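You operate a simulated robot arm through the tools that you are given. There is no shell and no other tool. Be economical: measure what you need, move in short steps, check, and stop when the job is done.

You are at the controls of a simulated two-armed robot. One attempt, no reset.

## Task
Bake the board in the white carrier, then switch the oven off.
Fine: middle rack, door latched, one run until DONE shows; the dial stays on BAKE. The other carriers stay where they are. Other switches stay as they are.

The check looks at the end state, three seconds after you hand in, the way a careful person would. Anything else that was tipped, shoved, dropped, spilled or broken makes it a failure.

## Robot
Two 7-joint arms with two-finger parallel grippers on one trunk, on a base that drives. Base frame: it is fixed to the floor where the robot stands at the start and does not move with it; the origin is under the middle of the robot, x ahead of it, y to its left, z up. Lengths are in m, angles in rad, forces in N, time in s.
The left shoulder is at the start at [0.06, 0.144, 0.926], the right one opposite. With the tool pointing down near the work surface each hand reaches from about 0.1 to 0.72 m from the robot's upright axis, wherever it stands, measured 20 degrees to its own side. Places, roughly: air lever [0.5, 0.4, 0.2]; black rack switch [0.5, -0.8, 0.2]; breaker [1.1, 1.2, 1]; door latch [0.4, 0.4, 1]; fan knob [0.5, -0.8, 0.8]; heat dial [0.5, 0.3, 0.8]; middle rack [0.5, 0.7, 1]; middle rack in the oven [0.4, 0.7, 1]; oven [1, 0.6, 0.8]; oven door [0.2, 1.1, 1.1]; red reset button [0.5, 0.2, 0.3]; run switch [0.5, 0.4, 1.3]. Payload 1.57 kg a hand.
The TCP of each hand is the grasp point between the finger pads, 0.03 m short of the fingertips. In the tool frame z runs along the fingers and y along their closing line. Largest opening 0.11 m; finger width 0.024, thickness 0.012; the body of the gripper, 0.048 by 0.112 m, starts 0.078 m behind the TCP.
Orientation is that of the tool frame in the base frame, as a unit quaternion [x, y, z, w]. With the fingers straight down and closing along the base's y, the tool's x points along the base's -x, its y along +y and its z along -z.

## Interface
- The arms move only by the tool apply_moves. It takes "left_increments", "right_increments" or both (then of equal length, played together; a hand with none holds still); each is a list of rows, each a list of 3 entries, a list of its own where there are three numbers: the shift along the tool's x, y, z in m, then the turn, a rotation vector about the tool's x, y, z in degrees, then the opening, from 0 (shut) to 1 (fully open). In form: [[[tx, ty, tz], [wx, wy, wz], jaw], ...]. A call has 1 to 8 rows; each row is the pose to reach, as a shift and turn from the pose commanded when the call began, along the tool's axes at that moment. Each row takes 0.2 s and may step no farther than 0.05 m and 0.15 rad from the row before; otherwise, or with a gripper value out of range, the whole call is refused. Where a pose cannot be reached the arm comes as near as it can. A force on the tool above 50 N (or 10 N above the force at the start of the call, whichever is more), or a blocked arm, ends the call early, and 0.2 s more pass. Each finger travels about 0.045 m/s and halts on what it meets, pressing with about 43 N; the grip force reading is that of the motor and also rises with nothing between the fingers. The clock runs only during rows and for 0.2 s after the last one: add rows that repeat a pose to give the fingers time. It gives the time, the measured TCP pose, the force on the tool (base axes), the opening and the grip force at its end, in the units of the frame above (readings bear some noise), with the torque about the TCP (base axes, N m) and any sound that the robot's microphone picked up.
- Cameras (640 x 400 px; columns grow to the right, rows downward): "scene" is now at [0.0265, 0.0493, 1.5418]; the picture's right is [0.65, -0.76, 0.00], its down [-0.58, -0.49, -0.65] and it looks along [0.50, 0.42, -0.76] (base axes); focal length 214 px, centre (320, 200). "left" rides on the left gripper at [0.07, -0.016, -0.141] in its tool frame; the picture's right is [0.23, 0.97, 0.00], its down [-0.86, 0.20, -0.48] and it looks along [-0.47, 0.11, 0.88] (tool axes); focal length 222 px, centre (320, 200). "right" rides on the right gripper at [0.07, 0.016, -0.141] in its tool frame; the picture's right is [-0.23, 0.97, 0.00], its down [-0.85, -0.20, -0.48] and it looks along [-0.47, -0.11, 0.88] (tool axes); focal length 222 px, centre (320, 200).
- camera(camera): a new picture of that camera. The clock stands still meanwhile.
- move_column(by): slides the trunk up (or, below 0, down) by that many m; the arms and the scene camera ride with it, the base frame stays. It gives what a move gives, with no picture.
- base_move(legs): drives the robot by 1 to 6 legs, each [ahead, left, turn to the left] in m, m and rad, along the robot's own axes; the way and the turn of a leg run together, so that a leg with both is an arc; at most 1.5 m and 3.142 rad a leg. The arms and the cameras ride along, it lands a little off, and it stops where it bumps. It gives what a move gives.
- pan_tilt(pan, tilt): turns the head with the scene camera to pan (to the left, within 1.501 rad either way) and tilt (down, from -0.506 to 1.204), counted from straight ahead of the robot. It gives what a move gives.
- locate(camera, pixels): there is no depth. For up to 12 entries [column, row, z] of the newest picture of that camera ("zoom" is the newest enlarged one), the place [x, y] in the base frame at which the ray of that pixel passes the height z, good to about 0.002 m, but the place of the scene camera against the robot may be out by one fixed shift of up to 0.012 m in any direction. The clock stands still meanwhile.
- zoom(camera, box): a new picture of the part [left, top, right, bottom] of that camera's present view, enlarged. The clock stands still meanwhile.
- job_done(): hands the job in; it is judged then, once.

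Go step by step. Measure first, check grasps and placings, and put right what went wrong. The budget is 80 turns and 58 pictures, counting those below and the enlarged ones. Unless the task says otherwise, let go and move clear before handing in, and close with one line.

The tools are called as a command line: name --argument value ..., lists and objects as JSON in quotes. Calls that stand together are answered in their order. apply_moves: Moves the arms, as the interface text tells. Its arguments: {"type":"object","properties":{"left_increments":{"type":"array","items":{"type":"array"}},"right_increments":{"type":"array","items":{"type":"array"}}},"required":[]} The other tools are called the same way: move_column (by) slides the trunk up or down; base_move (legs) drives the base; pan_tilt (pan, tilt) turns the head that bears the scene camera; camera (camera) takes a picture; locate (camera, pixels) gives the place at which the rays of pixels pass given heights; zoom (camera, box) takes an enlarged picture of a part of a camera's view; job_done () hands the job in.

At the start:

```text
time_s: 0.0
left_position: [0.3717, 0.3872, 0.9997]
left_orientation: [0.0, 1.0, 0.0, 0.0]
left_ft_force: [0.1, -0.4, -0.3]
left_ft_torque: [0.01, -0.02, -0.01]
left_finger_gap: 0.1101
left_gripper_force: 0.1
right_position: [0.3825, 0.0719, 1.0]
right_orientation: [0.0, 1.0, 0.001, 0.0]
right_ft_force: [-0.1, 1.4, 0.0]
right_ft_torque: [0.01, 0.0, 0.05]
right_finger_gap: 0.1099
right_gripper_force: 0.1
trunk travel left (down, up): [-0.525, 0.065]
robot x, y, heading: [-0.0009, 0.0025, 0.0]
head pan, tilt: [0.703, 0.859]
```

scene: 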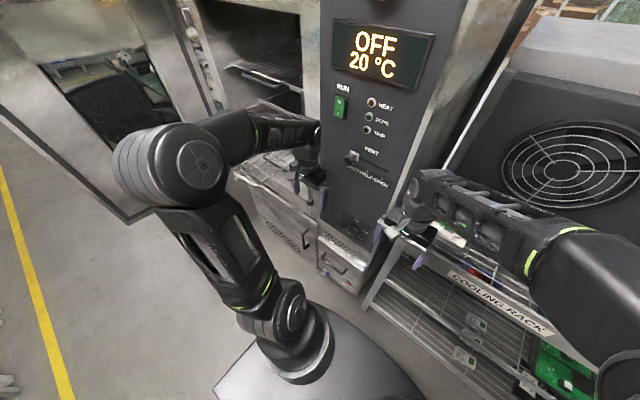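
right: 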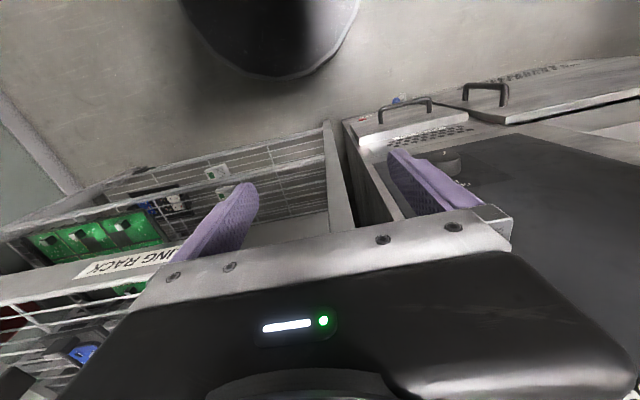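
left: 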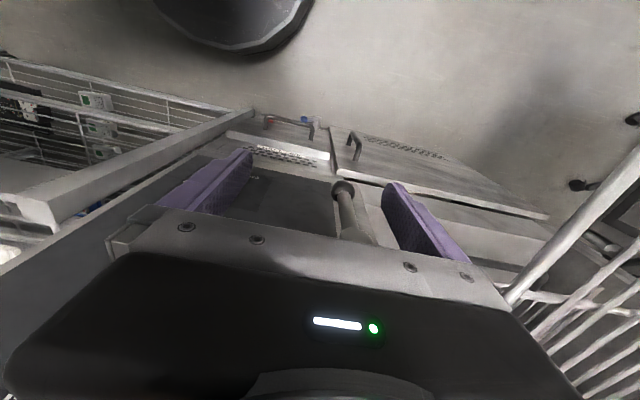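

The scene shows the oven panel (OFF, 20 °C at ~375,55), the door open at left and the cooling rack at right. I'll turn the head to survey the panel first.

pan_tilt --pan 0.6 --tilt 0.45

camera --camera "scene"

pan_tilt --pan -0.5 --tilt 0.7

camera --camera "scene"

pan_tilt --pan 1.3 --tilt 0.5

camera --camera "scene"

```text
time_s: 0.9
left_position: [0.3715, 0.3878, 0.9996]
left_orientation: [0.0, 1.0, 0.0, 0.0]
left_ft_force: [1.3, -0.2, 0.0]
left_ft_torque: [0.0, -0.02, 0.02]
left_finger_gap: 0.1099
left_gripper_force: 0.1
right_position: [0.3849, 0.0711, 0.9996]
right_orientation: [0.001, 1.0, 0.001, 0.0]
right_ft_force: [0.2, 0.8, -0.1]
right_ft_torque: [0.0, 0.0, -0.03]
right_finger_gap: 0.1103
right_gripper_force: 0.0
trunk travel left (down, up): [-0.525, 0.065]
robot x, y, heading: [0.0022, 0.0013, -0.002]
head pan, tilt: [0.6, 0.45]
```

```text
54 pictures are left
```

scene: 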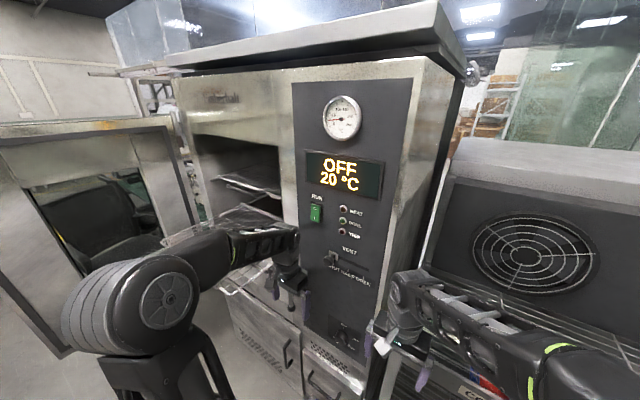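

```text
time_s: 2.2
left_position: [0.372, 0.3877, 1.0004]
left_orientation: [0.0, 1.0, 0.0, -0.001]
left_ft_force: [-0.1, -0.3, 0.1]
left_ft_torque: [0.04, 0.0, 0.0]
left_finger_gap: 0.11
left_gripper_force: 0.0
right_position: [0.3842, 0.0713, 1.0003]
right_orientation: [0.0, 1.0, 0.001, 0.0]
right_ft_force: [-1.2, 0.6, -0.5]
right_ft_torque: [-0.02, -0.01, -0.01]
right_finger_gap: 0.1102
right_gripper_force: 0.1
trunk travel left (down, up): [-0.525, 0.065]
robot x, y, heading: [0.0001, -0.0003, -0.003]
head pan, tilt: [-0.499, 0.7]
```

```text
53 pictures are left
```

scene: 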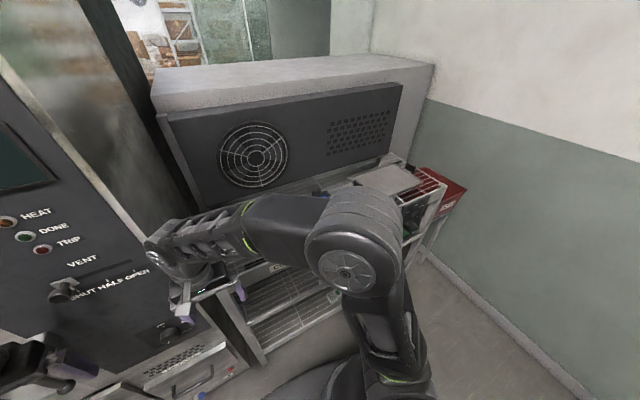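

```text
time_s: 4.0
left_position: [0.3712, 0.388, 1.0003]
left_orientation: [0.0, 1.0, 0.0, 0.0]
left_ft_force: [-0.6, 0.0, 0.3]
left_ft_torque: [0.01, 0.0, -0.02]
left_finger_gap: 0.11
left_gripper_force: 0.0
right_position: [0.3845, 0.0718, 0.9999]
right_orientation: [0.0, 1.0, 0.0, 0.001]
right_ft_force: [-0.2, -0.2, -0.2]
right_ft_torque: [-0.02, 0.04, 0.04]
right_finger_gap: 0.1099
right_gripper_force: 0.1
trunk travel left (down, up): [-0.525, 0.065]
robot x, y, heading: [-0.0001, -0.0002, 0.002]
head pan, tilt: [1.3, 0.499]
```

```text
52 pictures are left
```

scene: 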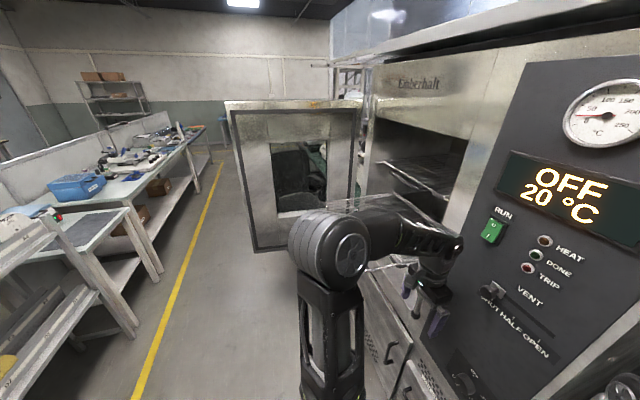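

The right arm hides the cooling rack. I'll back away 0.5 m for an overview of the rack and the oven.

base_move --legs '[[-0.5, 0, 0]]'

pan_tilt --pan -0.2 --tilt 0.6

camera --camera "scene"

pan_tilt --pan 0.7 --tilt 0.5

camera --camera "scene"

```text
time_s: 7.0
left_position: [-0.1301, 0.3879, 1.0011]
left_orientation: [-0.001, 1.0, 0.0, 0.0]
left_ft_force: [-0.1, -0.4, -0.1]
left_ft_torque: [-0.01, -0.05, -0.04]
left_finger_gap: 0.1101
left_gripper_force: 0.0
right_position: [-0.1185, 0.072, 1.0013]
right_orientation: [0.0, 1.0, 0.001, 0.0]
right_ft_force: [-0.2, 0.5, 0.1]
right_ft_torque: [0.02, -0.02, -0.01]
right_finger_gap: 0.11
right_gripper_force: 0.1
trunk travel left (down, up): [-0.525, 0.065]
robot x, y, heading: [-0.5035, -0.0006, -0.0]
head pan, tilt: [1.3, 0.499]
```

```text
time_s: 8.6
left_position: [-0.1311, 0.3883, 0.9995]
left_orientation: [-0.001, 1.0, 0.0, 0.0]
left_ft_force: [-0.1, 0.2, 0.3]
left_ft_torque: [0.0, 0.0, -0.03]
left_finger_gap: 0.11
left_gripper_force: 0.0
right_position: [-0.1182, 0.0718, 0.9987]
right_orientation: [-0.001, 1.0, 0.001, 0.001]
right_ft_force: [0.0, -0.1, -0.9]
right_ft_torque: [-0.01, -0.04, -0.02]
right_finger_gap: 0.1099
right_gripper_force: 0.1
trunk travel left (down, up): [-0.525, 0.065]
robot x, y, heading: [-0.5015, -0.0009, 0.001]
head pan, tilt: [-0.201, 0.6]
```

```text
51 pictures are left
```

scene: 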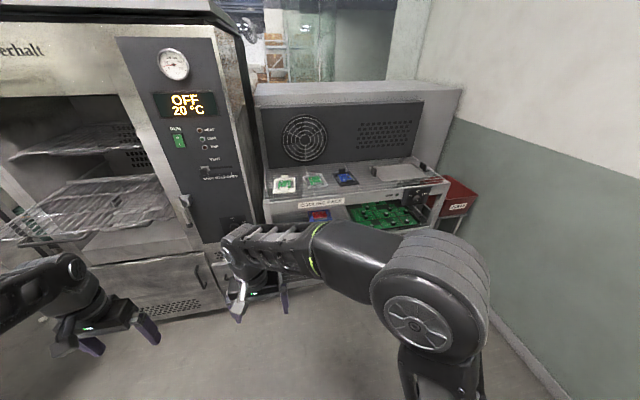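

```text
time_s: 9.8
left_position: [-0.1303, 0.3878, 1.0006]
left_orientation: [-0.001, 1.0, -0.001, 0.001]
left_ft_force: [0.1, -0.3, 0.4]
left_ft_torque: [0.01, -0.02, -0.04]
left_finger_gap: 0.1101
left_gripper_force: 0.1
right_position: [-0.1177, 0.0726, 1.0001]
right_orientation: [-0.001, 1.0, 0.001, 0.0]
right_ft_force: [0.8, 0.2, 0.3]
right_ft_torque: [0.01, 0.02, 0.02]
right_finger_gap: 0.11
right_gripper_force: 0.0
trunk travel left (down, up): [-0.525, 0.065]
robot x, y, heading: [-0.5031, -0.0019, 0.0]
head pan, tilt: [0.7, 0.499]
```

```text
50 pictures are left
```

scene: 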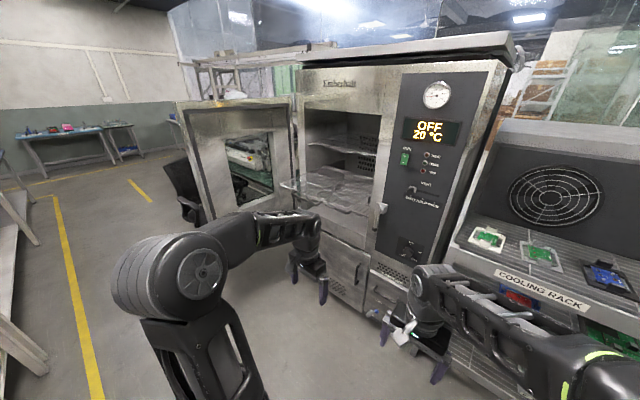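

The white carrier sits on the cooling rack's top shelf at (285,185) in the pan -0.2 picture, with a grey one and a blue one beside it; the middle rack is pulled out of the oven. I'll zoom on those and the panel.

zoom --camera "scene" --box '[340, 60, 500, 320]'

zoom --camera "scene" --box '[440, 210, 640, 330]'

zoom --camera "scene" --box '[170, 70, 410, 280]'

```text
1.54 times, centred on (420, 190) of scene
```

zoom: 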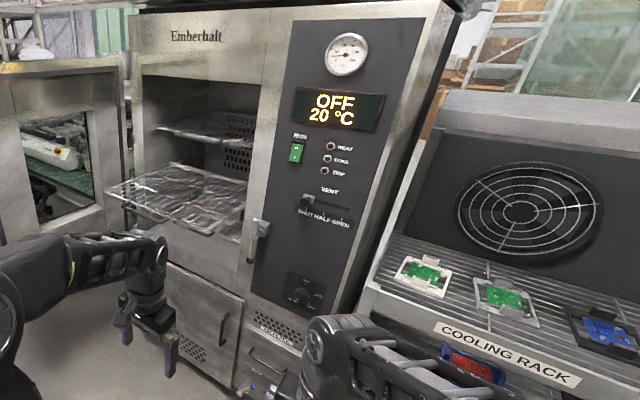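

```text
3.20 times, centred on (540, 270) of scene
```

zoom: 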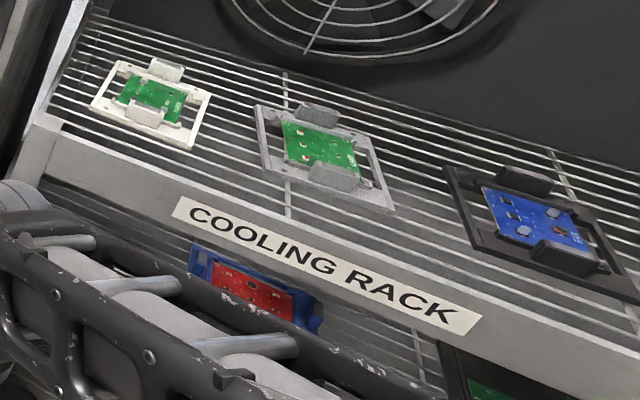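

```text
1.90 times, centred on (290, 175) of scene
```

zoom: 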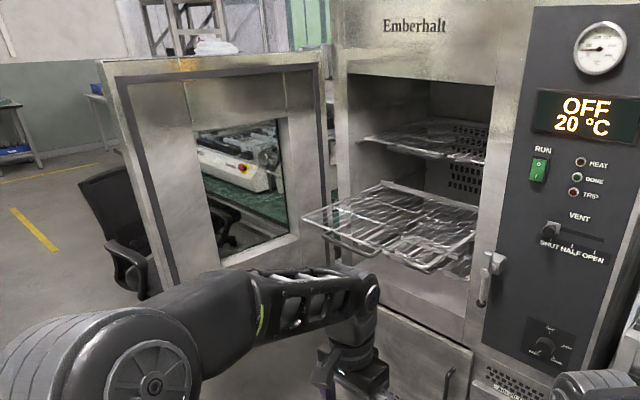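

I'll estimate places at several heights from this view.

locate --camera "scene" --pixels '[[488, 240, 0.8], [488, 240, 0.9], [488, 240, 1.0], [286, 185, 1.0], [340, 215, 1.0], [384, 208, 1.0], [404, 159, 1.3], [404, 159, 1.2], [412, 190, 1.1], [409, 247, 0.85]]'

zoom --camera "scene" --box '[385, 130, 465, 180]'

zoom --camera "scene" --box '[360, 180, 460, 280]'

```text
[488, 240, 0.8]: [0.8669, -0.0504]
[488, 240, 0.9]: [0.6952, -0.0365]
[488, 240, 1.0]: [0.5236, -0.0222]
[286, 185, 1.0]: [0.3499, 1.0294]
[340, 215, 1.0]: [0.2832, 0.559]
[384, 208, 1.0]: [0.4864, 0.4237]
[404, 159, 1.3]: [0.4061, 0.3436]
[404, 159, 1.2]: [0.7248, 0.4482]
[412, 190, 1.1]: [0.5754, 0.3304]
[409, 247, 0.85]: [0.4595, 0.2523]
```

```text
8.00 times, centred on (425, 155) of scene
```

zoom: 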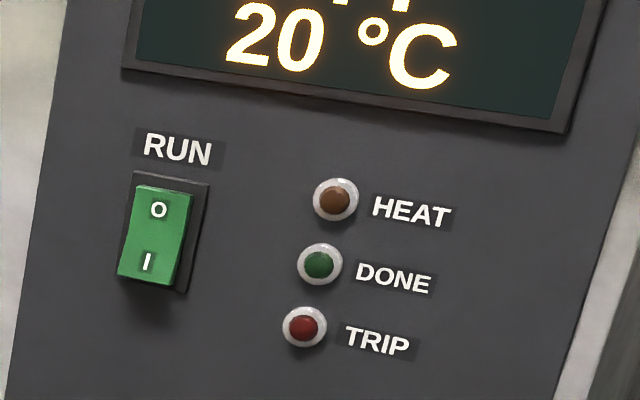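

```text
4.00 times, centred on (410, 230) of scene
```

zoom: 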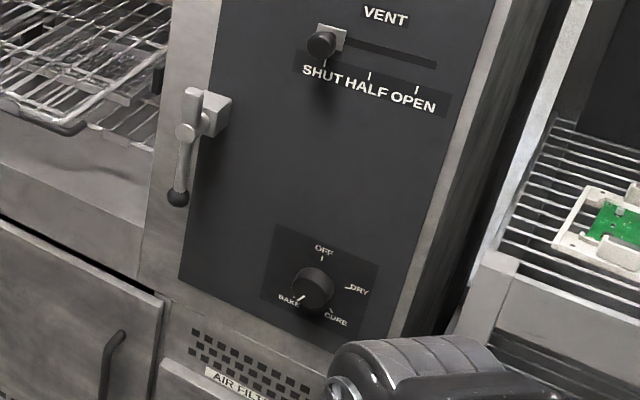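

The dial points to BAKE, the vent is SHUT and the rocker is O on top, I at the bottom. I'll tuck the right arm aside, raise the left hand a little, then drive so that the left hand comes over the white carrier.

apply_moves --right_increments '[[[0.016, -0.045, 0], [0, 0, 0], 1], [[0.032, -0.09, 0], [0, 0, 0], 1], [[0.048, -0.135, 0], [0, 0, 0], 1], [[0.064, -0.18, 0], [0, 0, 0], 1], [[0.08, -0.225, 0], [0, 0, 0], 1], [[0.096, -0.27, 0], [0, 0, 0], 1], [[0.112, -0.315, 0], [0, 0, 0], 1], [[0.13, -0.36, 0], [0, 0, 0], 1]]' --left_increments '[[[0, 0, -0.02], [0, 0, 0], 1], [[0, 0, -0.04], [0, 0, 0], 1], [[0, 0, -0.06], [0, 0, 0], 1], [[0, 0, -0.08], [0, 0, 0], 1], [[0, 0, -0.1], [0, 0, 0], 1], [[0, 0, -0.1], [0, 0, 0], 1], [[0, 0, -0.1], [0, 0, 0], 1], [[0, 0, -0.1], [0, 0, 0], 1]]'

base_move --legs '[[0, -0.42, 0]]'

pan_tilt --pan 0.35 --tilt 0.6

camera --camera "scene"

```text
time_s: 11.6
left_position: [-0.1296, 0.3865, 1.0999]
left_orientation: [-0.001, 1.0, 0.001, 0.0]
left_ft_force: [0.7, -0.4, 0.0]
left_ft_torque: [0.0, -0.02, 0.01]
left_finger_gap: 0.1098
left_gripper_force: 0.0
right_position: [-0.2509, -0.2869, 0.9982]
right_orientation: [-0.001, 1.0, -0.001, 0.0]
right_ft_force: [-0.3, 0.2, 1.0]
right_ft_torque: [0.02, -0.01, 0.0]
right_finger_gap: 0.1101
right_gripper_force: 0.1
trunk travel left (down, up): [-0.525, 0.065]
robot x, y, heading: [-0.4983, 0.0008, 0.003]
head pan, tilt: [0.7, 0.499]
```

```text
time_s: 14.1
left_position: [-0.1271, -0.031, 1.1]
left_orientation: [0.002, 1.0, -0.001, 0.001]
left_ft_force: [0.7, 0.0, -0.4]
left_ft_torque: [0.04, 0.01, 0.0]
left_finger_gap: 0.11
left_gripper_force: 0.0
right_position: [-0.2525, -0.7055, 0.9978]
right_orientation: [0.003, 1.0, 0.001, -0.001]
right_ft_force: [-0.4, 0.0, 0.9]
right_ft_torque: [0.01, 0.03, -0.03]
right_finger_gap: 0.11
right_gripper_force: 0.2
trunk travel left (down, up): [-0.525, 0.065]
robot x, y, heading: [-0.5004, -0.416, -0.001]
head pan, tilt: [0.7, 0.499]
```

```text
time_s: 14.9
left_position: [-0.127, -0.0311, 1.0999]
left_orientation: [0.003, 1.0, 0.001, 0.0]
left_ft_force: [-1.2, 0.0, -0.2]
left_ft_torque: [0.02, 0.01, -0.01]
left_finger_gap: 0.1099
left_gripper_force: 0.1
right_position: [-0.2525, -0.7044, 0.9983]
right_orientation: [0.002, 1.0, 0.001, 0.0]
right_ft_force: [0.2, -0.7, 0.4]
right_ft_torque: [0.02, -0.03, 0.0]
right_finger_gap: 0.1099
right_gripper_force: 0.1
trunk travel left (down, up): [-0.525, 0.065]
robot x, y, heading: [-0.5027, -0.4195, -0.002]
head pan, tilt: [0.351, 0.6]
```

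```text
44 pictures are left
```

scene: 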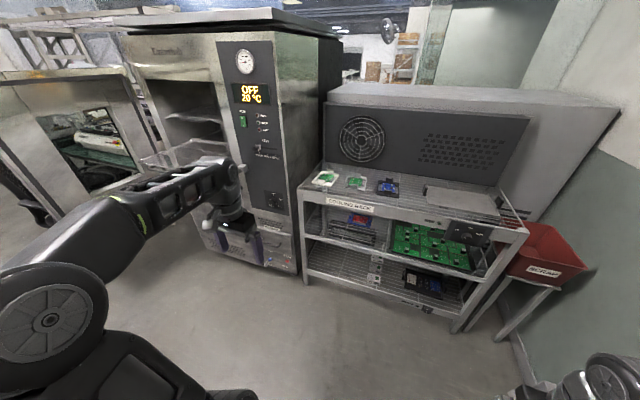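

White carrier now at about (325,179); triangulating with the earlier ray, along with the rack edge.

locate --camera "scene" --pixels '[[325, 179, 0.8], [325, 179, 0.85], [325, 179, 0.9], [325, 179, 0.95], [388, 188, 0.85], [388, 188, 0.9], [243, 121, 1.2], [243, 121, 1.25], [243, 121, 1.3]]'

zoom --camera "scene" --box '[295, 150, 455, 250]'

```text
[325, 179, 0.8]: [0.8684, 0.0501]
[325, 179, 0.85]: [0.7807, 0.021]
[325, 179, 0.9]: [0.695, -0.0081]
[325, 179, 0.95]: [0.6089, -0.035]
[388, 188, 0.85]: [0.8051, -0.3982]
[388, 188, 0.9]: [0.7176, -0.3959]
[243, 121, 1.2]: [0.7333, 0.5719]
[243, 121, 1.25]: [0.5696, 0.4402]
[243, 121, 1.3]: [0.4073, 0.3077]
```

```text
4.00 times, centred on (375, 200) of scene
```

zoom: 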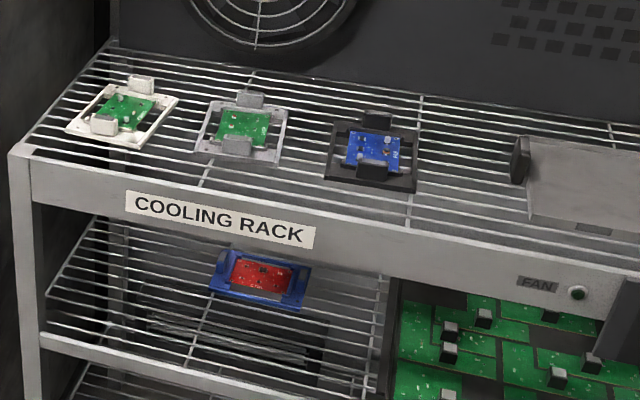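

Two rays meet near (0.626, -0.03, 0.94) for the white carrier, and (0.47, 0.363, 1.28) for the run switch. I'll drive ahead 0.5 m and look with the left hand camera.

base_move --legs '[[0.5, 0, 0]]'

apply_moves --left_increments '[[[-0.04, 0, -0.02], [0, 0, 0], 1], [[-0.08, 0, -0.04], [0, 0, 0], 1], [[-0.12, 0, -0.05], [0, 0, 0], 1], [[-0.15, 0, -0.05], [0, 0, 0], 1]]'

camera --camera "left"

```text
time_s: 17.9
left_position: [0.3678, -0.035, 1.1003]
left_orientation: [0.004, 1.0, 0.0, 0.0]
left_ft_force: [0.1, -0.3, -0.5]
left_ft_torque: [-0.02, 0.02, 0.01]
left_finger_gap: 0.1104
left_gripper_force: 0.0
right_position: [0.2409, -0.7075, 0.9979]
right_orientation: [0.004, 1.0, 0.0, -0.001]
right_ft_force: [0.2, 1.2, 0.3]
right_ft_torque: [0.01, 0.04, 0.01]
right_finger_gap: 0.11
right_gripper_force: 0.1
trunk travel left (down, up): [-0.525, 0.065]
robot x, y, heading: [-0.0088, -0.4201, -0.008]
head pan, tilt: [0.351, 0.6]
```

```text
time_s: 18.9
left_position: [0.4661, -0.0459, 1.1089]
left_orientation: [0.01, 1.0, 0.0, 0.005]
left_ft_force: [-3.1, 10.6, -3.6]
left_ft_torque: [-1.01, -0.31, -0.01]
left_finger_gap: 0.1101
left_gripper_force: 0.1
left hand out of reach, approached as far as the arm can: row 1, 2, 3, 4
right_position: [0.2427, -0.706, 0.9975]
right_orientation: [0.004, 1.0, -0.001, 0.001]
right_ft_force: [0.4, -0.5, -0.9]
right_ft_torque: [-0.04, 0.02, -0.05]
right_finger_gap: 0.11
right_gripper_force: 0.0
trunk travel left (down, up): [-0.525, 0.065]
robot x, y, heading: [-0.0068, -0.4183, -0.012]
head pan, tilt: [0.351, 0.6]
```

```text
42 pictures are left
```

left: 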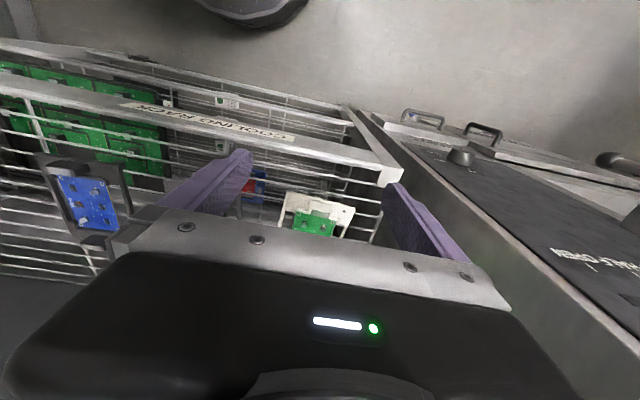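

The arm met a sideways push (10.6 N in y) and was near its reach limit at this height; something near the oven's right edge is close. I'll retreat the hand and check.

apply_moves --left_increments '[[[0.05, 0, 0.02], [0, 0, 0], 1], [[0.1, 0, 0.04], [0, 0, 0], 1], [[0.15, 0, 0.05], [0, 0, 0], 1], [[0.15, 0, 0.05], [0, 0, 0], 1]]'

pan_tilt --pan 0.7 --tilt 0.6

camera --camera "scene"

```text
refused: row 1 steps farther than a row can; nothing moved
```

```text
time_s: 19.7
left_position: [0.4672, -0.057, 1.1121]
left_orientation: [0.018, 1.0, 0.001, 0.009]
left_ft_force: [0.3, 0.1, 0.0]
left_ft_torque: [-0.04, -0.03, 0.0]
left_finger_gap: 0.1102
left_gripper_force: 0.0
right_position: [0.2415, -0.7073, 0.9979]
right_orientation: [0.004, 1.0, 0.001, 0.0]
right_ft_force: [-0.7, 0.1, 0.3]
right_ft_torque: [-0.01, 0.02, 0.01]
right_finger_gap: 0.1096
right_gripper_force: 0.1
trunk travel left (down, up): [-0.525, 0.065]
robot x, y, heading: [-0.0082, -0.4198, -0.002]
head pan, tilt: [0.7, 0.6]
```

```text
41 pictures are left
```

scene: 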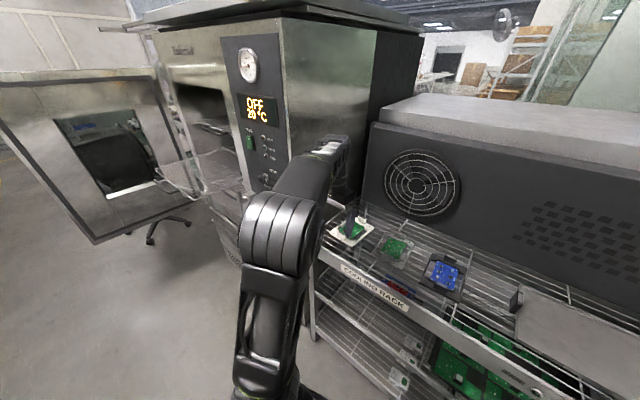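

The force has gone; the arm was just at the end of its reach. I'll pull the hand back, then set the base closer: ahead 0.08 m and 0.17 m to the left.

apply_moves --left_increments '[[[0.04, 0, 0.01], [0, 0, 0], 1], [[0.08, 0, 0.02], [0, 0, 0], 1], [[0.12, -0.04, 0.02], [0, 0, 0], 1], [[0.16, -0.08, 0.02], [0, 0, 0], 1], [[0.2, -0.12, 0.02], [0, 0, 0], 1], [[0.22, -0.16, 0.02], [0, 0, 0], 1]]'

base_move --legs '[[0, 0.17, 0], [0.08, 0, 0]]'

camera --camera "scene"

```text
refused: row 3 steps farther than a row can; nothing moved
```

```text
time_s: 21.5
left_position: [0.4603, 0.1262, 1.1099]
left_orientation: [-0.001, 1.0, -0.001, 0.001]
left_ft_force: [0.3, 0.6, 0.2]
left_ft_torque: [-0.03, -0.03, 0.02]
left_finger_gap: 0.1103
left_gripper_force: 0.1
right_position: [0.2476, -0.5388, 0.9987]
right_orientation: [0.001, 1.0, 0.002, 0.003]
right_ft_force: [-0.5, -0.8, -0.1]
right_ft_torque: [0.02, -0.01, 0.01]
right_finger_gap: 0.11
right_gripper_force: 0.1
trunk travel left (down, up): [-0.525, 0.065]
robot x, y, heading: [0.002, -0.2504, 0.006]
head pan, tilt: [0.7, 0.6]
stopped in leg 2: the robot was blocked; the commanded pose is now the measured one
```

```text
40 pictures are left
```

scene: 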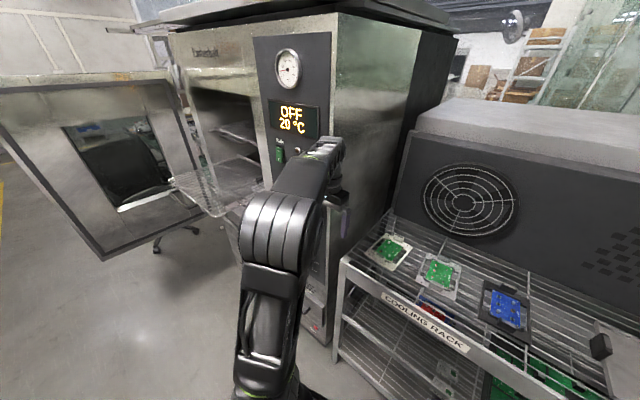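

The base stopped with the hand near the oven front. I'll pull the hand back carefully and bring it in front of the rack.

apply_moves --left_increments '[[[0.04, 0, 0], [0, 0, 0], 1], [[0.08, 0, 0], [0, 0, 0], 1], [[0.09, -0.045, 0], [0, 0, 0], 1], [[0.1, -0.09, 0], [0, 0, 0], 1], [[0.1, -0.135, 0], [0, 0, 0], 1], [[0.1, -0.17, 0.03], [0, 0, 0], 1], [[0.1, -0.17, 0.06], [0, 0, 0], 1]]'

camera --camera "scene"

```text
time_s: 23.1
left_position: [0.3653, -0.0398, 1.0455]
left_orientation: [-0.001, 1.0, -0.002, -0.002]
left_ft_force: [0.5, 0.6, -1.2]
left_ft_torque: [-0.01, -0.05, 0.01]
left_finger_gap: 0.11
left_gripper_force: 0.0
right_position: [0.2525, -0.5365, 0.9974]
right_orientation: [0.001, 1.0, 0.001, 0.0]
right_ft_force: [-0.1, -0.6, 0.8]
right_ft_torque: [0.03, -0.01, 0.01]
right_finger_gap: 0.1097
right_gripper_force: 0.0
trunk travel left (down, up): [-0.525, 0.065]
robot x, y, heading: [0.0054, -0.2527, -0.004]
head pan, tilt: [0.7, 0.6]
```

```text
39 pictures are left
```

scene: 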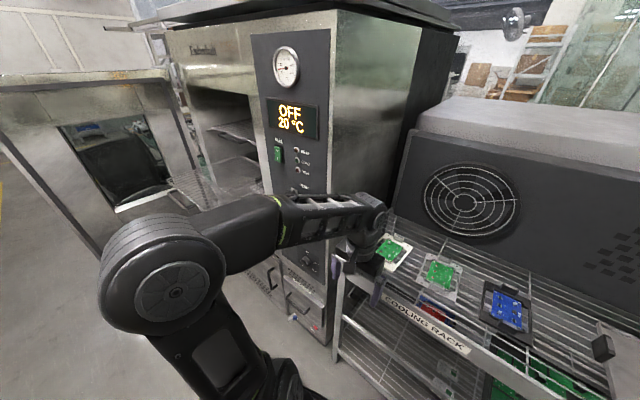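

Clear. I'll move the hand forward 0.13 m and look down with its camera.

apply_moves --left_increments '[[[-0.04, 0, 0], [0, 0, 0], 1], [[-0.08, 0, 0], [0, 0, 0], 1], [[-0.12, 0, 0], [0, 0, 0], 1], [[-0.13, 0, 0], [0, 0, 0], 1]]'

camera --camera "left"

zoom --camera "scene" --box '[340, 200, 500, 300]'

```text
time_s: 24.1
left_position: [0.495, -0.0415, 1.044]
left_orientation: [-0.002, 1.0, -0.001, -0.004]
left_ft_force: [0.3, -0.6, 0.5]
left_ft_torque: [-0.02, 0.02, -0.06]
left_finger_gap: 0.11
left_gripper_force: 0.0
right_position: [0.2507, -0.5359, 0.9982]
right_orientation: [0.001, 1.0, 0.001, -0.001]
right_ft_force: [0.1, -0.3, 0.2]
right_ft_torque: [-0.05, 0.03, 0.0]
right_finger_gap: 0.1101
right_gripper_force: 0.0
trunk travel left (down, up): [-0.525, 0.065]
robot x, y, heading: [0.0007, -0.2475, -0.002]
head pan, tilt: [0.7, 0.6]
```

```text
38 pictures are left
```

left: 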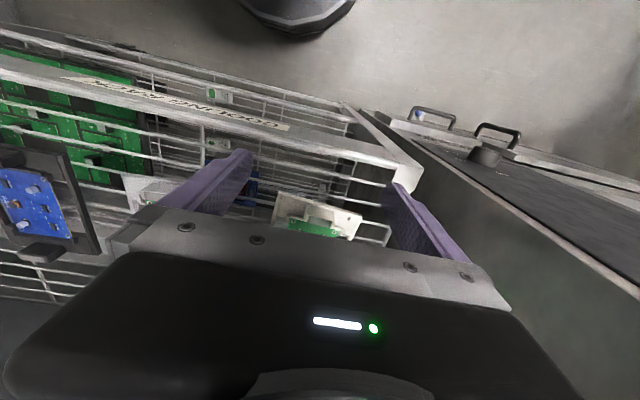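

```text
4.00 times, centred on (420, 250) of scene
```

zoom: 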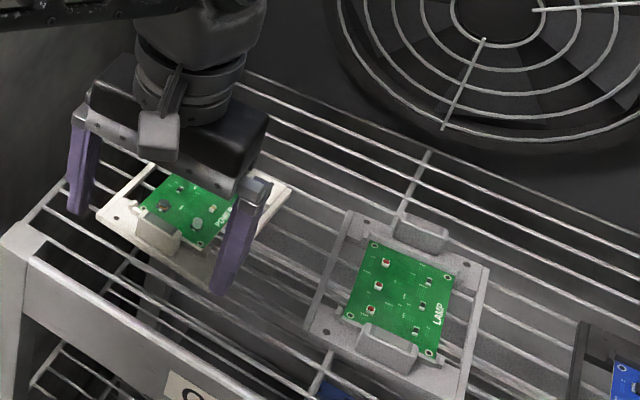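

I'll triangulate the carrier's front-left corner: left image (362,213), scene (364,253), and front-right corner left image (280,196).

locate --camera "left" --pixels '[[362, 213, 0.9], [362, 213, 0.92], [362, 213, 0.94], [362, 213, 0.96], [280, 196, 0.92], [280, 196, 0.94], [415, 180, 0.92], [415, 180, 0.94]]'

locate --camera "scene" --pixels '[[364, 253, 0.9], [364, 253, 0.92], [364, 253, 0.94], [364, 253, 0.96], [412, 247, 0.92], [412, 247, 0.94], [342, 261, 0.92], [342, 261, 0.94], [425, 282, 0.94], [463, 320, 0.94]]'

```text
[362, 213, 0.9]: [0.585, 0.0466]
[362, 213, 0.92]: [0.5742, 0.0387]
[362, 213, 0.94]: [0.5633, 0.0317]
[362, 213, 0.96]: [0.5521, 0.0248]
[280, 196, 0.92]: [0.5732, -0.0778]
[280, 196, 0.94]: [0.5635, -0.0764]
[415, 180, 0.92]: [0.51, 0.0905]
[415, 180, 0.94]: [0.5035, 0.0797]
```

```text
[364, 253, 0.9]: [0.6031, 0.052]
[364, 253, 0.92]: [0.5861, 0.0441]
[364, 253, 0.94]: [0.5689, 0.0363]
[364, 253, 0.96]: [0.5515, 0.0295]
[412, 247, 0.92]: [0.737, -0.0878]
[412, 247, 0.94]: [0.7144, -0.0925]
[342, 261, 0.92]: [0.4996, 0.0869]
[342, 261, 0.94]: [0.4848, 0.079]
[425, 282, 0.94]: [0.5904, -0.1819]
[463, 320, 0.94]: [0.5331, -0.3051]
```

The carrier spans about x 0.563–0.71, y −0.077–0.033, so it is too wide in y; its two raised tabs (front and back) are the grip, closing along x. I'll draw back while turning the hand −90° about its axis.

apply_moves --left_increments '[[[0.01, 0, 0], [0, 0, -8], 1], [[0.02, 0, 0], [0, 0, -16], 1], [[0.03, 0, 0], [0, 0, -24], 1], [[0.04, 0, 0], [0, 0, -32], 1], [[0.05, 0, 0], [0, 0, -40], 1], [[0.06, 0, 0], [0, 0, -48], 1], [[0.07, 0, 0], [0, 0, -56], 1], [[0.08, 0, 0], [0, 0, -64], 1]]'

apply_moves --left_increments '[[[0, 0, 0], [0, 0, -8], 1], [[0, 0, 0], [0, 0, -16], 1], [[0, 0, 0], [0, 0, -26], 1]]'

zoom --camera "scene" --box '[350, 210, 430, 290]'

```text
time_s: 25.9
left_position: [0.4158, -0.0408, 1.0468]
left_orientation: [-0.532, 0.847, 0.001, -0.004]
left_ft_force: [-0.7, 0.8, 1.0]
left_ft_torque: [0.0, -0.03, 0.03]
left_finger_gap: 0.1099
left_gripper_force: 0.1
right_position: [0.2519, -0.535, 0.9977]
right_orientation: [0.001, 1.0, 0.001, 0.001]
right_ft_force: [-0.1, 0.0, 0.5]
right_ft_torque: [0.01, -0.02, -0.01]
right_finger_gap: 0.1102
right_gripper_force: 0.1
trunk travel left (down, up): [-0.525, 0.065]
robot x, y, heading: [-0.0009, -0.2494, -0.007]
head pan, tilt: [0.7, 0.6]
```

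```text
refused: row 3 steps farther than a row can; nothing moved
```

```text
5.00 times, centred on (390, 250) of scene
```

zoom: 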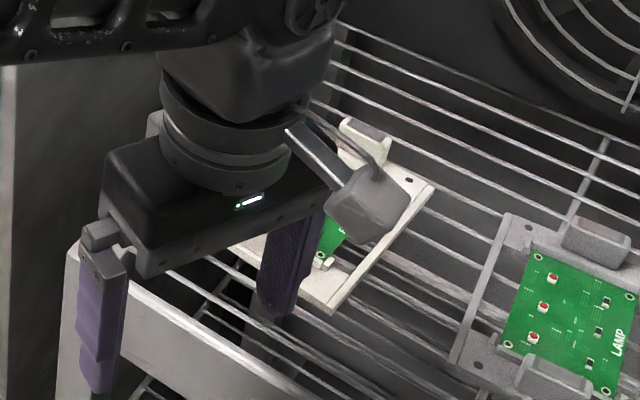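

Finish the turn (26° more) and then check with the left camera.

apply_moves --left_increments '[[[0, 0, 0], [0, 0, -8], 1], [[0, 0, 0], [0, 0, -16], 1], [[0, 0, 0], [0, 0, -24], 1], [[0, 0, 0], [0, 0, -26], 1]]'

camera --camera "left"

```text
time_s: 26.9
left_position: [0.4178, -0.0413, 1.0466]
left_orientation: [0.708, -0.706, -0.001, 0.003]
left_ft_force: [-0.4, 0.4, -0.1]
left_ft_torque: [-0.01, 0.03, -0.02]
left_finger_gap: 0.1101
left_gripper_force: 0.1
right_position: [0.2517, -0.5357, 0.9978]
right_orientation: [0.001, 1.0, 0.001, -0.001]
right_ft_force: [0.2, 0.1, -0.3]
right_ft_torque: [0.04, 0.02, 0.0]
right_finger_gap: 0.1102
right_gripper_force: 0.0
trunk travel left (down, up): [-0.525, 0.065]
robot x, y, heading: [0.0039, -0.2465, -0.005]
head pan, tilt: [0.7, 0.6]
```

```text
35 pictures are left
```

left: 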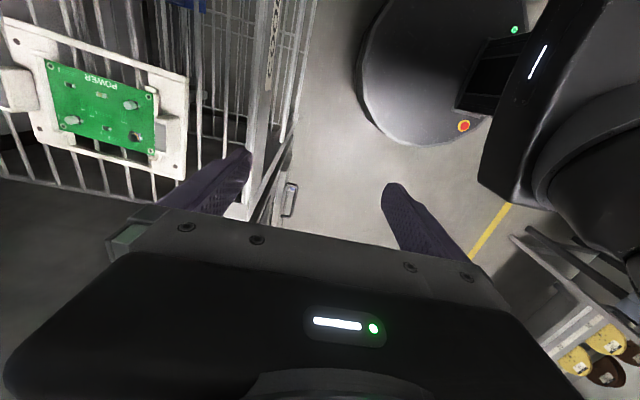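

Now the carrier is in plain view: front tab at (170,135), back tab at (15,88), corners (188,75), (178,182). Locating them.

locate --camera "left" --pixels '[[188, 75, 0.92], [178, 182, 0.92], [188, 75, 0.94], [178, 182, 0.94], [5, 18, 0.94], [5, 140, 0.94], [182, 120, 0.96], [183, 150, 0.96], [155, 120, 0.96], [20, 88, 0.96], [38, 88, 0.96], [248, 210, 0.94]]'

zoom --camera "left" --box '[0, 0, 240, 200]'

```text
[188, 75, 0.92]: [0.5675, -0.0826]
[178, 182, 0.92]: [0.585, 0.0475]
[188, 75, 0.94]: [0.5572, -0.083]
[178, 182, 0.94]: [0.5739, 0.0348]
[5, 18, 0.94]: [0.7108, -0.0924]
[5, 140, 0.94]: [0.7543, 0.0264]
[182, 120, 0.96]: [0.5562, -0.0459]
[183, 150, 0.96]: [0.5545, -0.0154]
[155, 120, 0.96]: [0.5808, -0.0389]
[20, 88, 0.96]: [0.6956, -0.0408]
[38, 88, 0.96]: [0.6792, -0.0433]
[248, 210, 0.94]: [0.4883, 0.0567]
```

```text
2.00 times, centred on (120, 100) of left
```

zoom: 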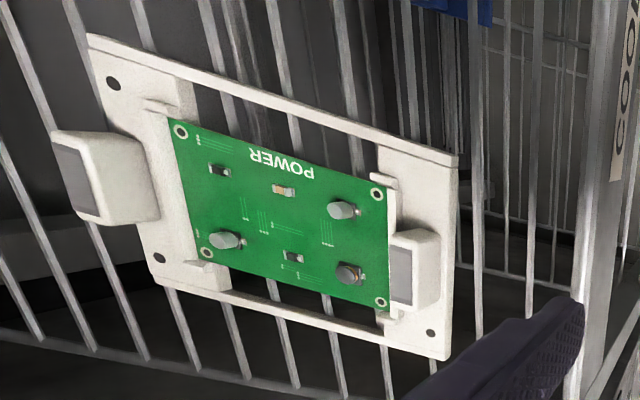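

The carrier is about 0.15 long in x with two ~0.01 m thick, ~0.025 m tall tabs. I'll move the hand over it for a more vertical look before choosing the grip.

apply_moves --left_increments '[[[0, -0.04, -0.01], [0, 0, 0], 1], [[0, -0.08, -0.01], [0, 0, 0], 1], [[0, -0.12, -0.01], [0, 0, 0], 1], [[0, -0.15, -0.01], [0, 0, 0], 1], [[0, -0.15, -0.01], [0, 0, 0], 1]]'

camera --camera "left"

zoom --camera "scene" --box '[340, 190, 480, 290]'

```text
time_s: 28.1
left_position: [0.568, -0.0397, 1.0542]
left_orientation: [0.708, -0.706, -0.002, 0.004]
left_ft_force: [-0.7, 0.6, 0.3]
left_ft_torque: [-0.01, 0.01, 0.0]
left_finger_gap: 0.1098
left_gripper_force: 0.0
right_position: [0.2517, -0.5353, 0.9979]
right_orientation: [0.001, 1.0, 0.002, 0.0]
right_ft_force: [0.8, 0.1, 0.1]
right_ft_torque: [0.0, -0.02, -0.01]
right_finger_gap: 0.1099
right_gripper_force: 0.2
trunk travel left (down, up): [-0.525, 0.065]
robot x, y, heading: [0.0007, -0.245, -0.003]
head pan, tilt: [0.7, 0.6]
```

```text
33 pictures are left
```

left: 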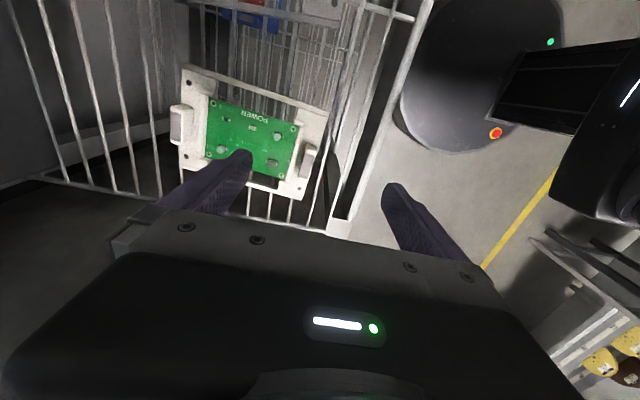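

```text
4.00 times, centred on (410, 240) of scene
```

zoom: 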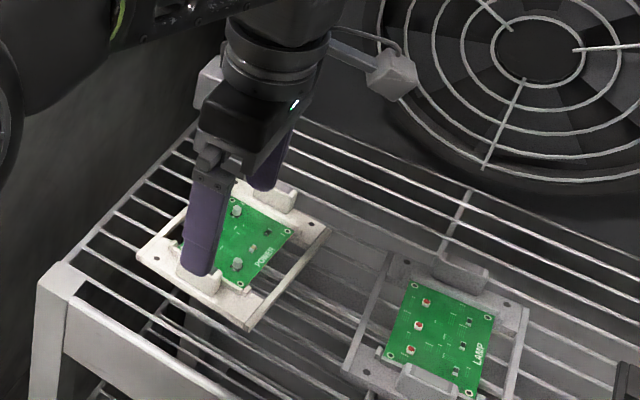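

Zooming the left view on the carrier for tab edges.

zoom --camera "left" --box '[150, 50, 350, 230]'

```text
2.22 times, centred on (250, 140) of left
```

zoom: 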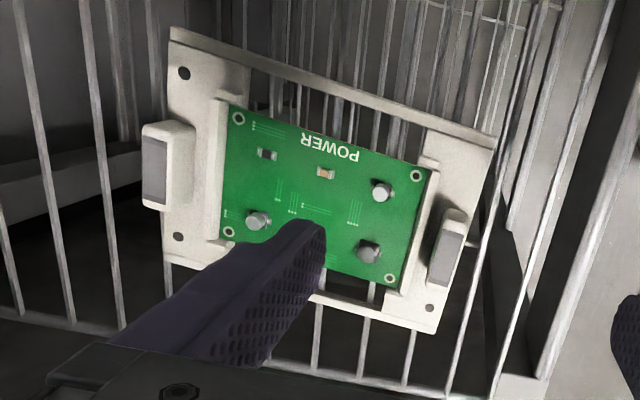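

locate --camera "zoom" --pixels '[[170, 28, 0.94], [495, 137, 0.94], [495, 137, 0.92], [437, 333, 0.94], [437, 333, 0.92], [163, 262, 0.94], [445, 222, 0.965], [465, 222, 0.965], [448, 287, 0.965], [430, 280, 0.965], [143, 130, 0.965], [165, 208, 0.965]]'

```text
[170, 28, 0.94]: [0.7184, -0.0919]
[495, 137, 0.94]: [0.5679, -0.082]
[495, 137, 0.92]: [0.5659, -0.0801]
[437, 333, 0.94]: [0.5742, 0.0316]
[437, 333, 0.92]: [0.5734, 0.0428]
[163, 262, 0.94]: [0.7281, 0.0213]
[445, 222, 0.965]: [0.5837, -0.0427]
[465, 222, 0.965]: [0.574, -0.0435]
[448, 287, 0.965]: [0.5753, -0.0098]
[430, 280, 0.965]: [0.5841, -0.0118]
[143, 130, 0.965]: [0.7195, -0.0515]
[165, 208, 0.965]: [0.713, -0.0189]
```

Triangulation: tab top z≈0.958, front tab centre ≈(0.579,−0.025), frame top z≈0.925. I'll pinch the front tab along x, with a narrow opening so the inner finger stays clear of the parts; first align above.

apply_moves --left_increments '[[[-0.0147, -0.011, 0], [0, 0, 0], 0.26], [[-0.0147, -0.011, 0.02], [0, 0, 0], 0.26], [[-0.0147, -0.011, 0.035], [0, 0, 0], 0.26], [[-0.0147, -0.011, 0.035], [0, 0, 0], 0.26], [[-0.0147, -0.011, 0.035], [0, 0, 0], 0.26], [[-0.0147, -0.011, 0.035], [0, 0, 0], 0.26]]'

zoom --camera "left" --box '[150, 50, 410, 230]'

zoom --camera "scene" --box '[350, 200, 430, 280]'

```text
time_s: 29.5
left_position: [0.5778, -0.028, 1.0198]
left_orientation: [0.708, -0.706, -0.001, 0.004]
left_ft_force: [-0.1, 0.1, -0.2]
left_ft_torque: [0.0, 0.01, 0.0]
left_finger_gap: 0.0288
left_gripper_force: 0.0
right_position: [0.2516, -0.5351, 0.9977]
right_orientation: [0.001, 1.0, 0.002, 0.0]
right_ft_force: [0.6, 0.2, 0.5]
right_ft_torque: [0.0, -0.02, -0.01]
right_finger_gap: 0.1099
right_gripper_force: 0.0
trunk travel left (down, up): [-0.525, 0.065]
robot x, y, heading: [0.003, -0.251, -0.006]
head pan, tilt: [0.7, 0.6]
```

```text
2.22 times, centred on (280, 140) of left
```

zoom: 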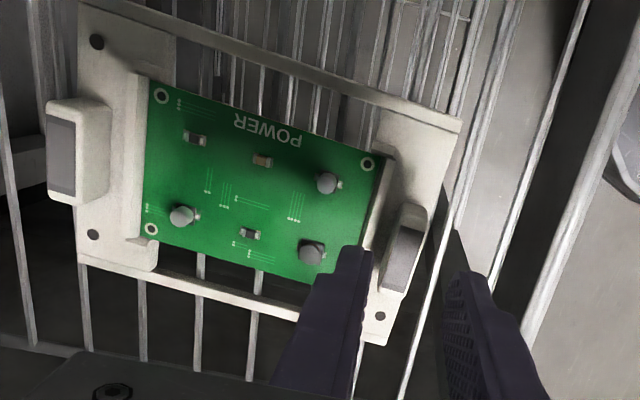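

```text
5.00 times, centred on (390, 240) of scene
```

zoom: 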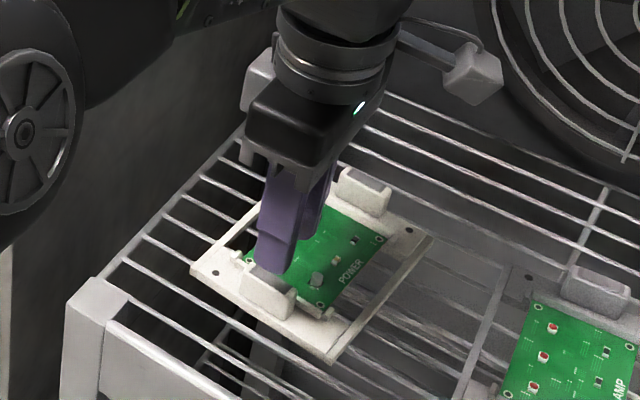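

The tab sits centrally between the tips. Descending 0.05 m and closing.

apply_moves --left_increments '[[[-0.002, -0.001, 0.02], [0, 0, 0], 0.26], [[-0.002, -0.001, 0.035], [0, 0, 0], 0.26], [[-0.002, -0.001, 0.045], [0, 0, 0], 0.26], [[-0.002, -0.001, 0.049], [0, 0, 0], 0.26], [[-0.002, -0.001, 0.049], [0, 0, 0], 0.0], [[-0.002, -0.001, 0.049], [0, 0, 0], 0.0], [[-0.002, -0.001, 0.049], [0, 0, 0], 0.0]]'

zoom --camera "scene" --box '[350, 200, 430, 280]'

```text
time_s: 31.1
left_position: [0.5783, -0.0237, 0.9724]
left_orientation: [0.707, -0.707, -0.001, 0.004]
left_ft_force: [-0.4, -0.3, 0.2]
left_ft_torque: [-0.04, -0.04, 0.06]
left_finger_gap: 0.0133
left_gripper_force: 29.8
right_position: [0.2518, -0.5344, 0.9984]
right_orientation: [0.001, 1.0, 0.0, -0.001]
right_ft_force: [0.4, -0.1, -1.0]
right_ft_torque: [0.02, -0.01, -0.01]
right_finger_gap: 0.1101
right_gripper_force: 0.1
trunk travel left (down, up): [-0.525, 0.065]
robot x, y, heading: [0.0018, -0.2486, -0.002]
head pan, tilt: [0.7, 0.6]
```

```text
5.00 times, centred on (390, 240) of scene
```

zoom: 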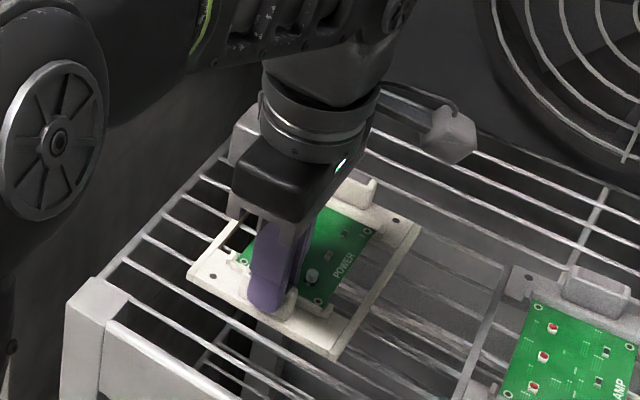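

Gap 0.0133 with 30 N: the tab is gripped. Lifting gently 0.06 m and checking.

apply_moves --left_increments '[[[0, 0, -0.01], [0, 0, 0], 0], [[0, 0, -0.02], [0, 0, 0], 0], [[0, 0, -0.04], [0, 0, 0], 0], [[0, 0, -0.06], [0, 0, 0], 0], [[0, 0, -0.08], [0, 0, 0], 0], [[0, 0, -0.08], [0, 0, 0], 0]]'

camera --camera "scene"

```text
time_s: 32.5
left_position: [0.5786, -0.0227, 1.0518]
left_orientation: [0.708, -0.706, -0.001, 0.004]
left_ft_force: [-0.1, -0.4, -1.4]
left_ft_torque: [0.02, 0.08, 0.02]
left_finger_gap: 0.0131
left_gripper_force: 29.8
right_position: [0.2521, -0.5366, 0.997]
right_orientation: [0.002, 1.0, 0.001, 0.0]
right_ft_force: [0.8, 0.4, 0.3]
right_ft_torque: [0.02, 0.01, 0.02]
right_finger_gap: 0.1099
right_gripper_force: 0.1
trunk travel left (down, up): [-0.525, 0.065]
robot x, y, heading: [0.0016, -0.2499, 0.001]
head pan, tilt: [0.7, 0.6]
```

```text
27 pictures are left
```

scene: 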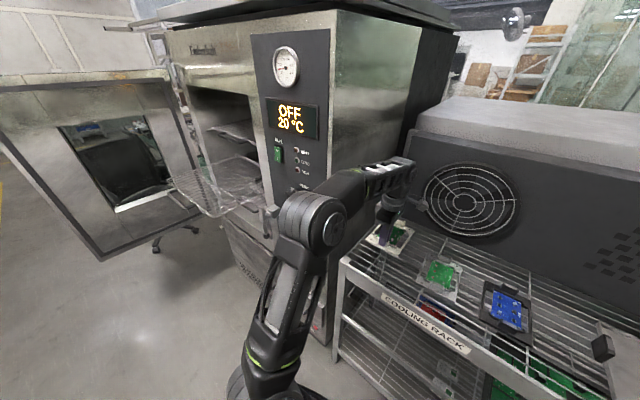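

The carrier is up (≈0.14 kg). I'll locate the pulled-out rack's corners from this view before moving: front-left ≈(168,178), front-right ≈(210,216).

locate --camera "scene" --pixels '[[168, 178, 1.0], [168, 178, 1.05], [168, 178, 1.1], [210, 216, 1.0], [210, 216, 1.05], [210, 216, 1.1], [272, 238, 0.95], [272, 238, 1.0]]'

base_move --legs '[[-0.45, 0, 0], [0, 0.75, 0]]'

pan_tilt --pan 0.3 --tilt 0.6

camera --camera "scene"

```text
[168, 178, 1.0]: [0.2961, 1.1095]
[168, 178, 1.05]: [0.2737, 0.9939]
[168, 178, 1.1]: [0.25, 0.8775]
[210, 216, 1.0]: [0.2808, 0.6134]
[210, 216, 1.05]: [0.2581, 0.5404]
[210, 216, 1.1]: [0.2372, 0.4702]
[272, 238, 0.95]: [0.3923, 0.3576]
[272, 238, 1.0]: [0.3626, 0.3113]
```

```text
time_s: 38.9
left_position: [0.1382, 0.7246, 1.051]
left_orientation: [0.708, -0.706, -0.001, 0.004]
left_ft_force: [0.4, 0.8, -0.9]
left_ft_torque: [0.01, 0.1, -0.03]
left_finger_gap: 0.0132
left_gripper_force: 29.9
right_position: [-0.1896, 0.2123, 0.998]
right_orientation: [0.002, 1.0, 0.0, 0.001]
right_ft_force: [-0.2, -0.5, 0.2]
right_ft_torque: [-0.02, 0.01, 0.01]
right_finger_gap: 0.1099
right_gripper_force: 0.1
trunk travel left (down, up): [-0.525, 0.065]
robot x, y, heading: [-0.4399, 0.4956, -0.004]
head pan, tilt: [0.7, 0.6]
```

```text
time_s: 39.7
left_position: [0.1387, 0.7233, 1.0514]
left_orientation: [0.707, -0.707, -0.001, 0.003]
left_ft_force: [-0.1, 0.8, -1.8]
left_ft_torque: [-0.05, 0.09, -0.01]
left_finger_gap: 0.013
left_gripper_force: 29.7
right_position: [-0.1894, 0.2096, 0.9985]
right_orientation: [0.001, 1.0, 0.0, 0.0]
right_ft_force: [0.1, 0.3, 1.4]
right_ft_torque: [-0.03, 0.02, 0.01]
right_finger_gap: 0.1102
right_gripper_force: 0.1
trunk travel left (down, up): [-0.525, 0.065]
robot x, y, heading: [-0.4395, 0.4967, -0.004]
head pan, tilt: [0.3, 0.6]
```

```text
26 pictures are left
```

scene: 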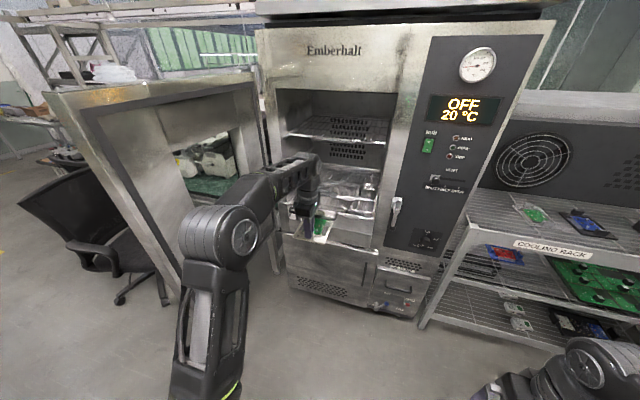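

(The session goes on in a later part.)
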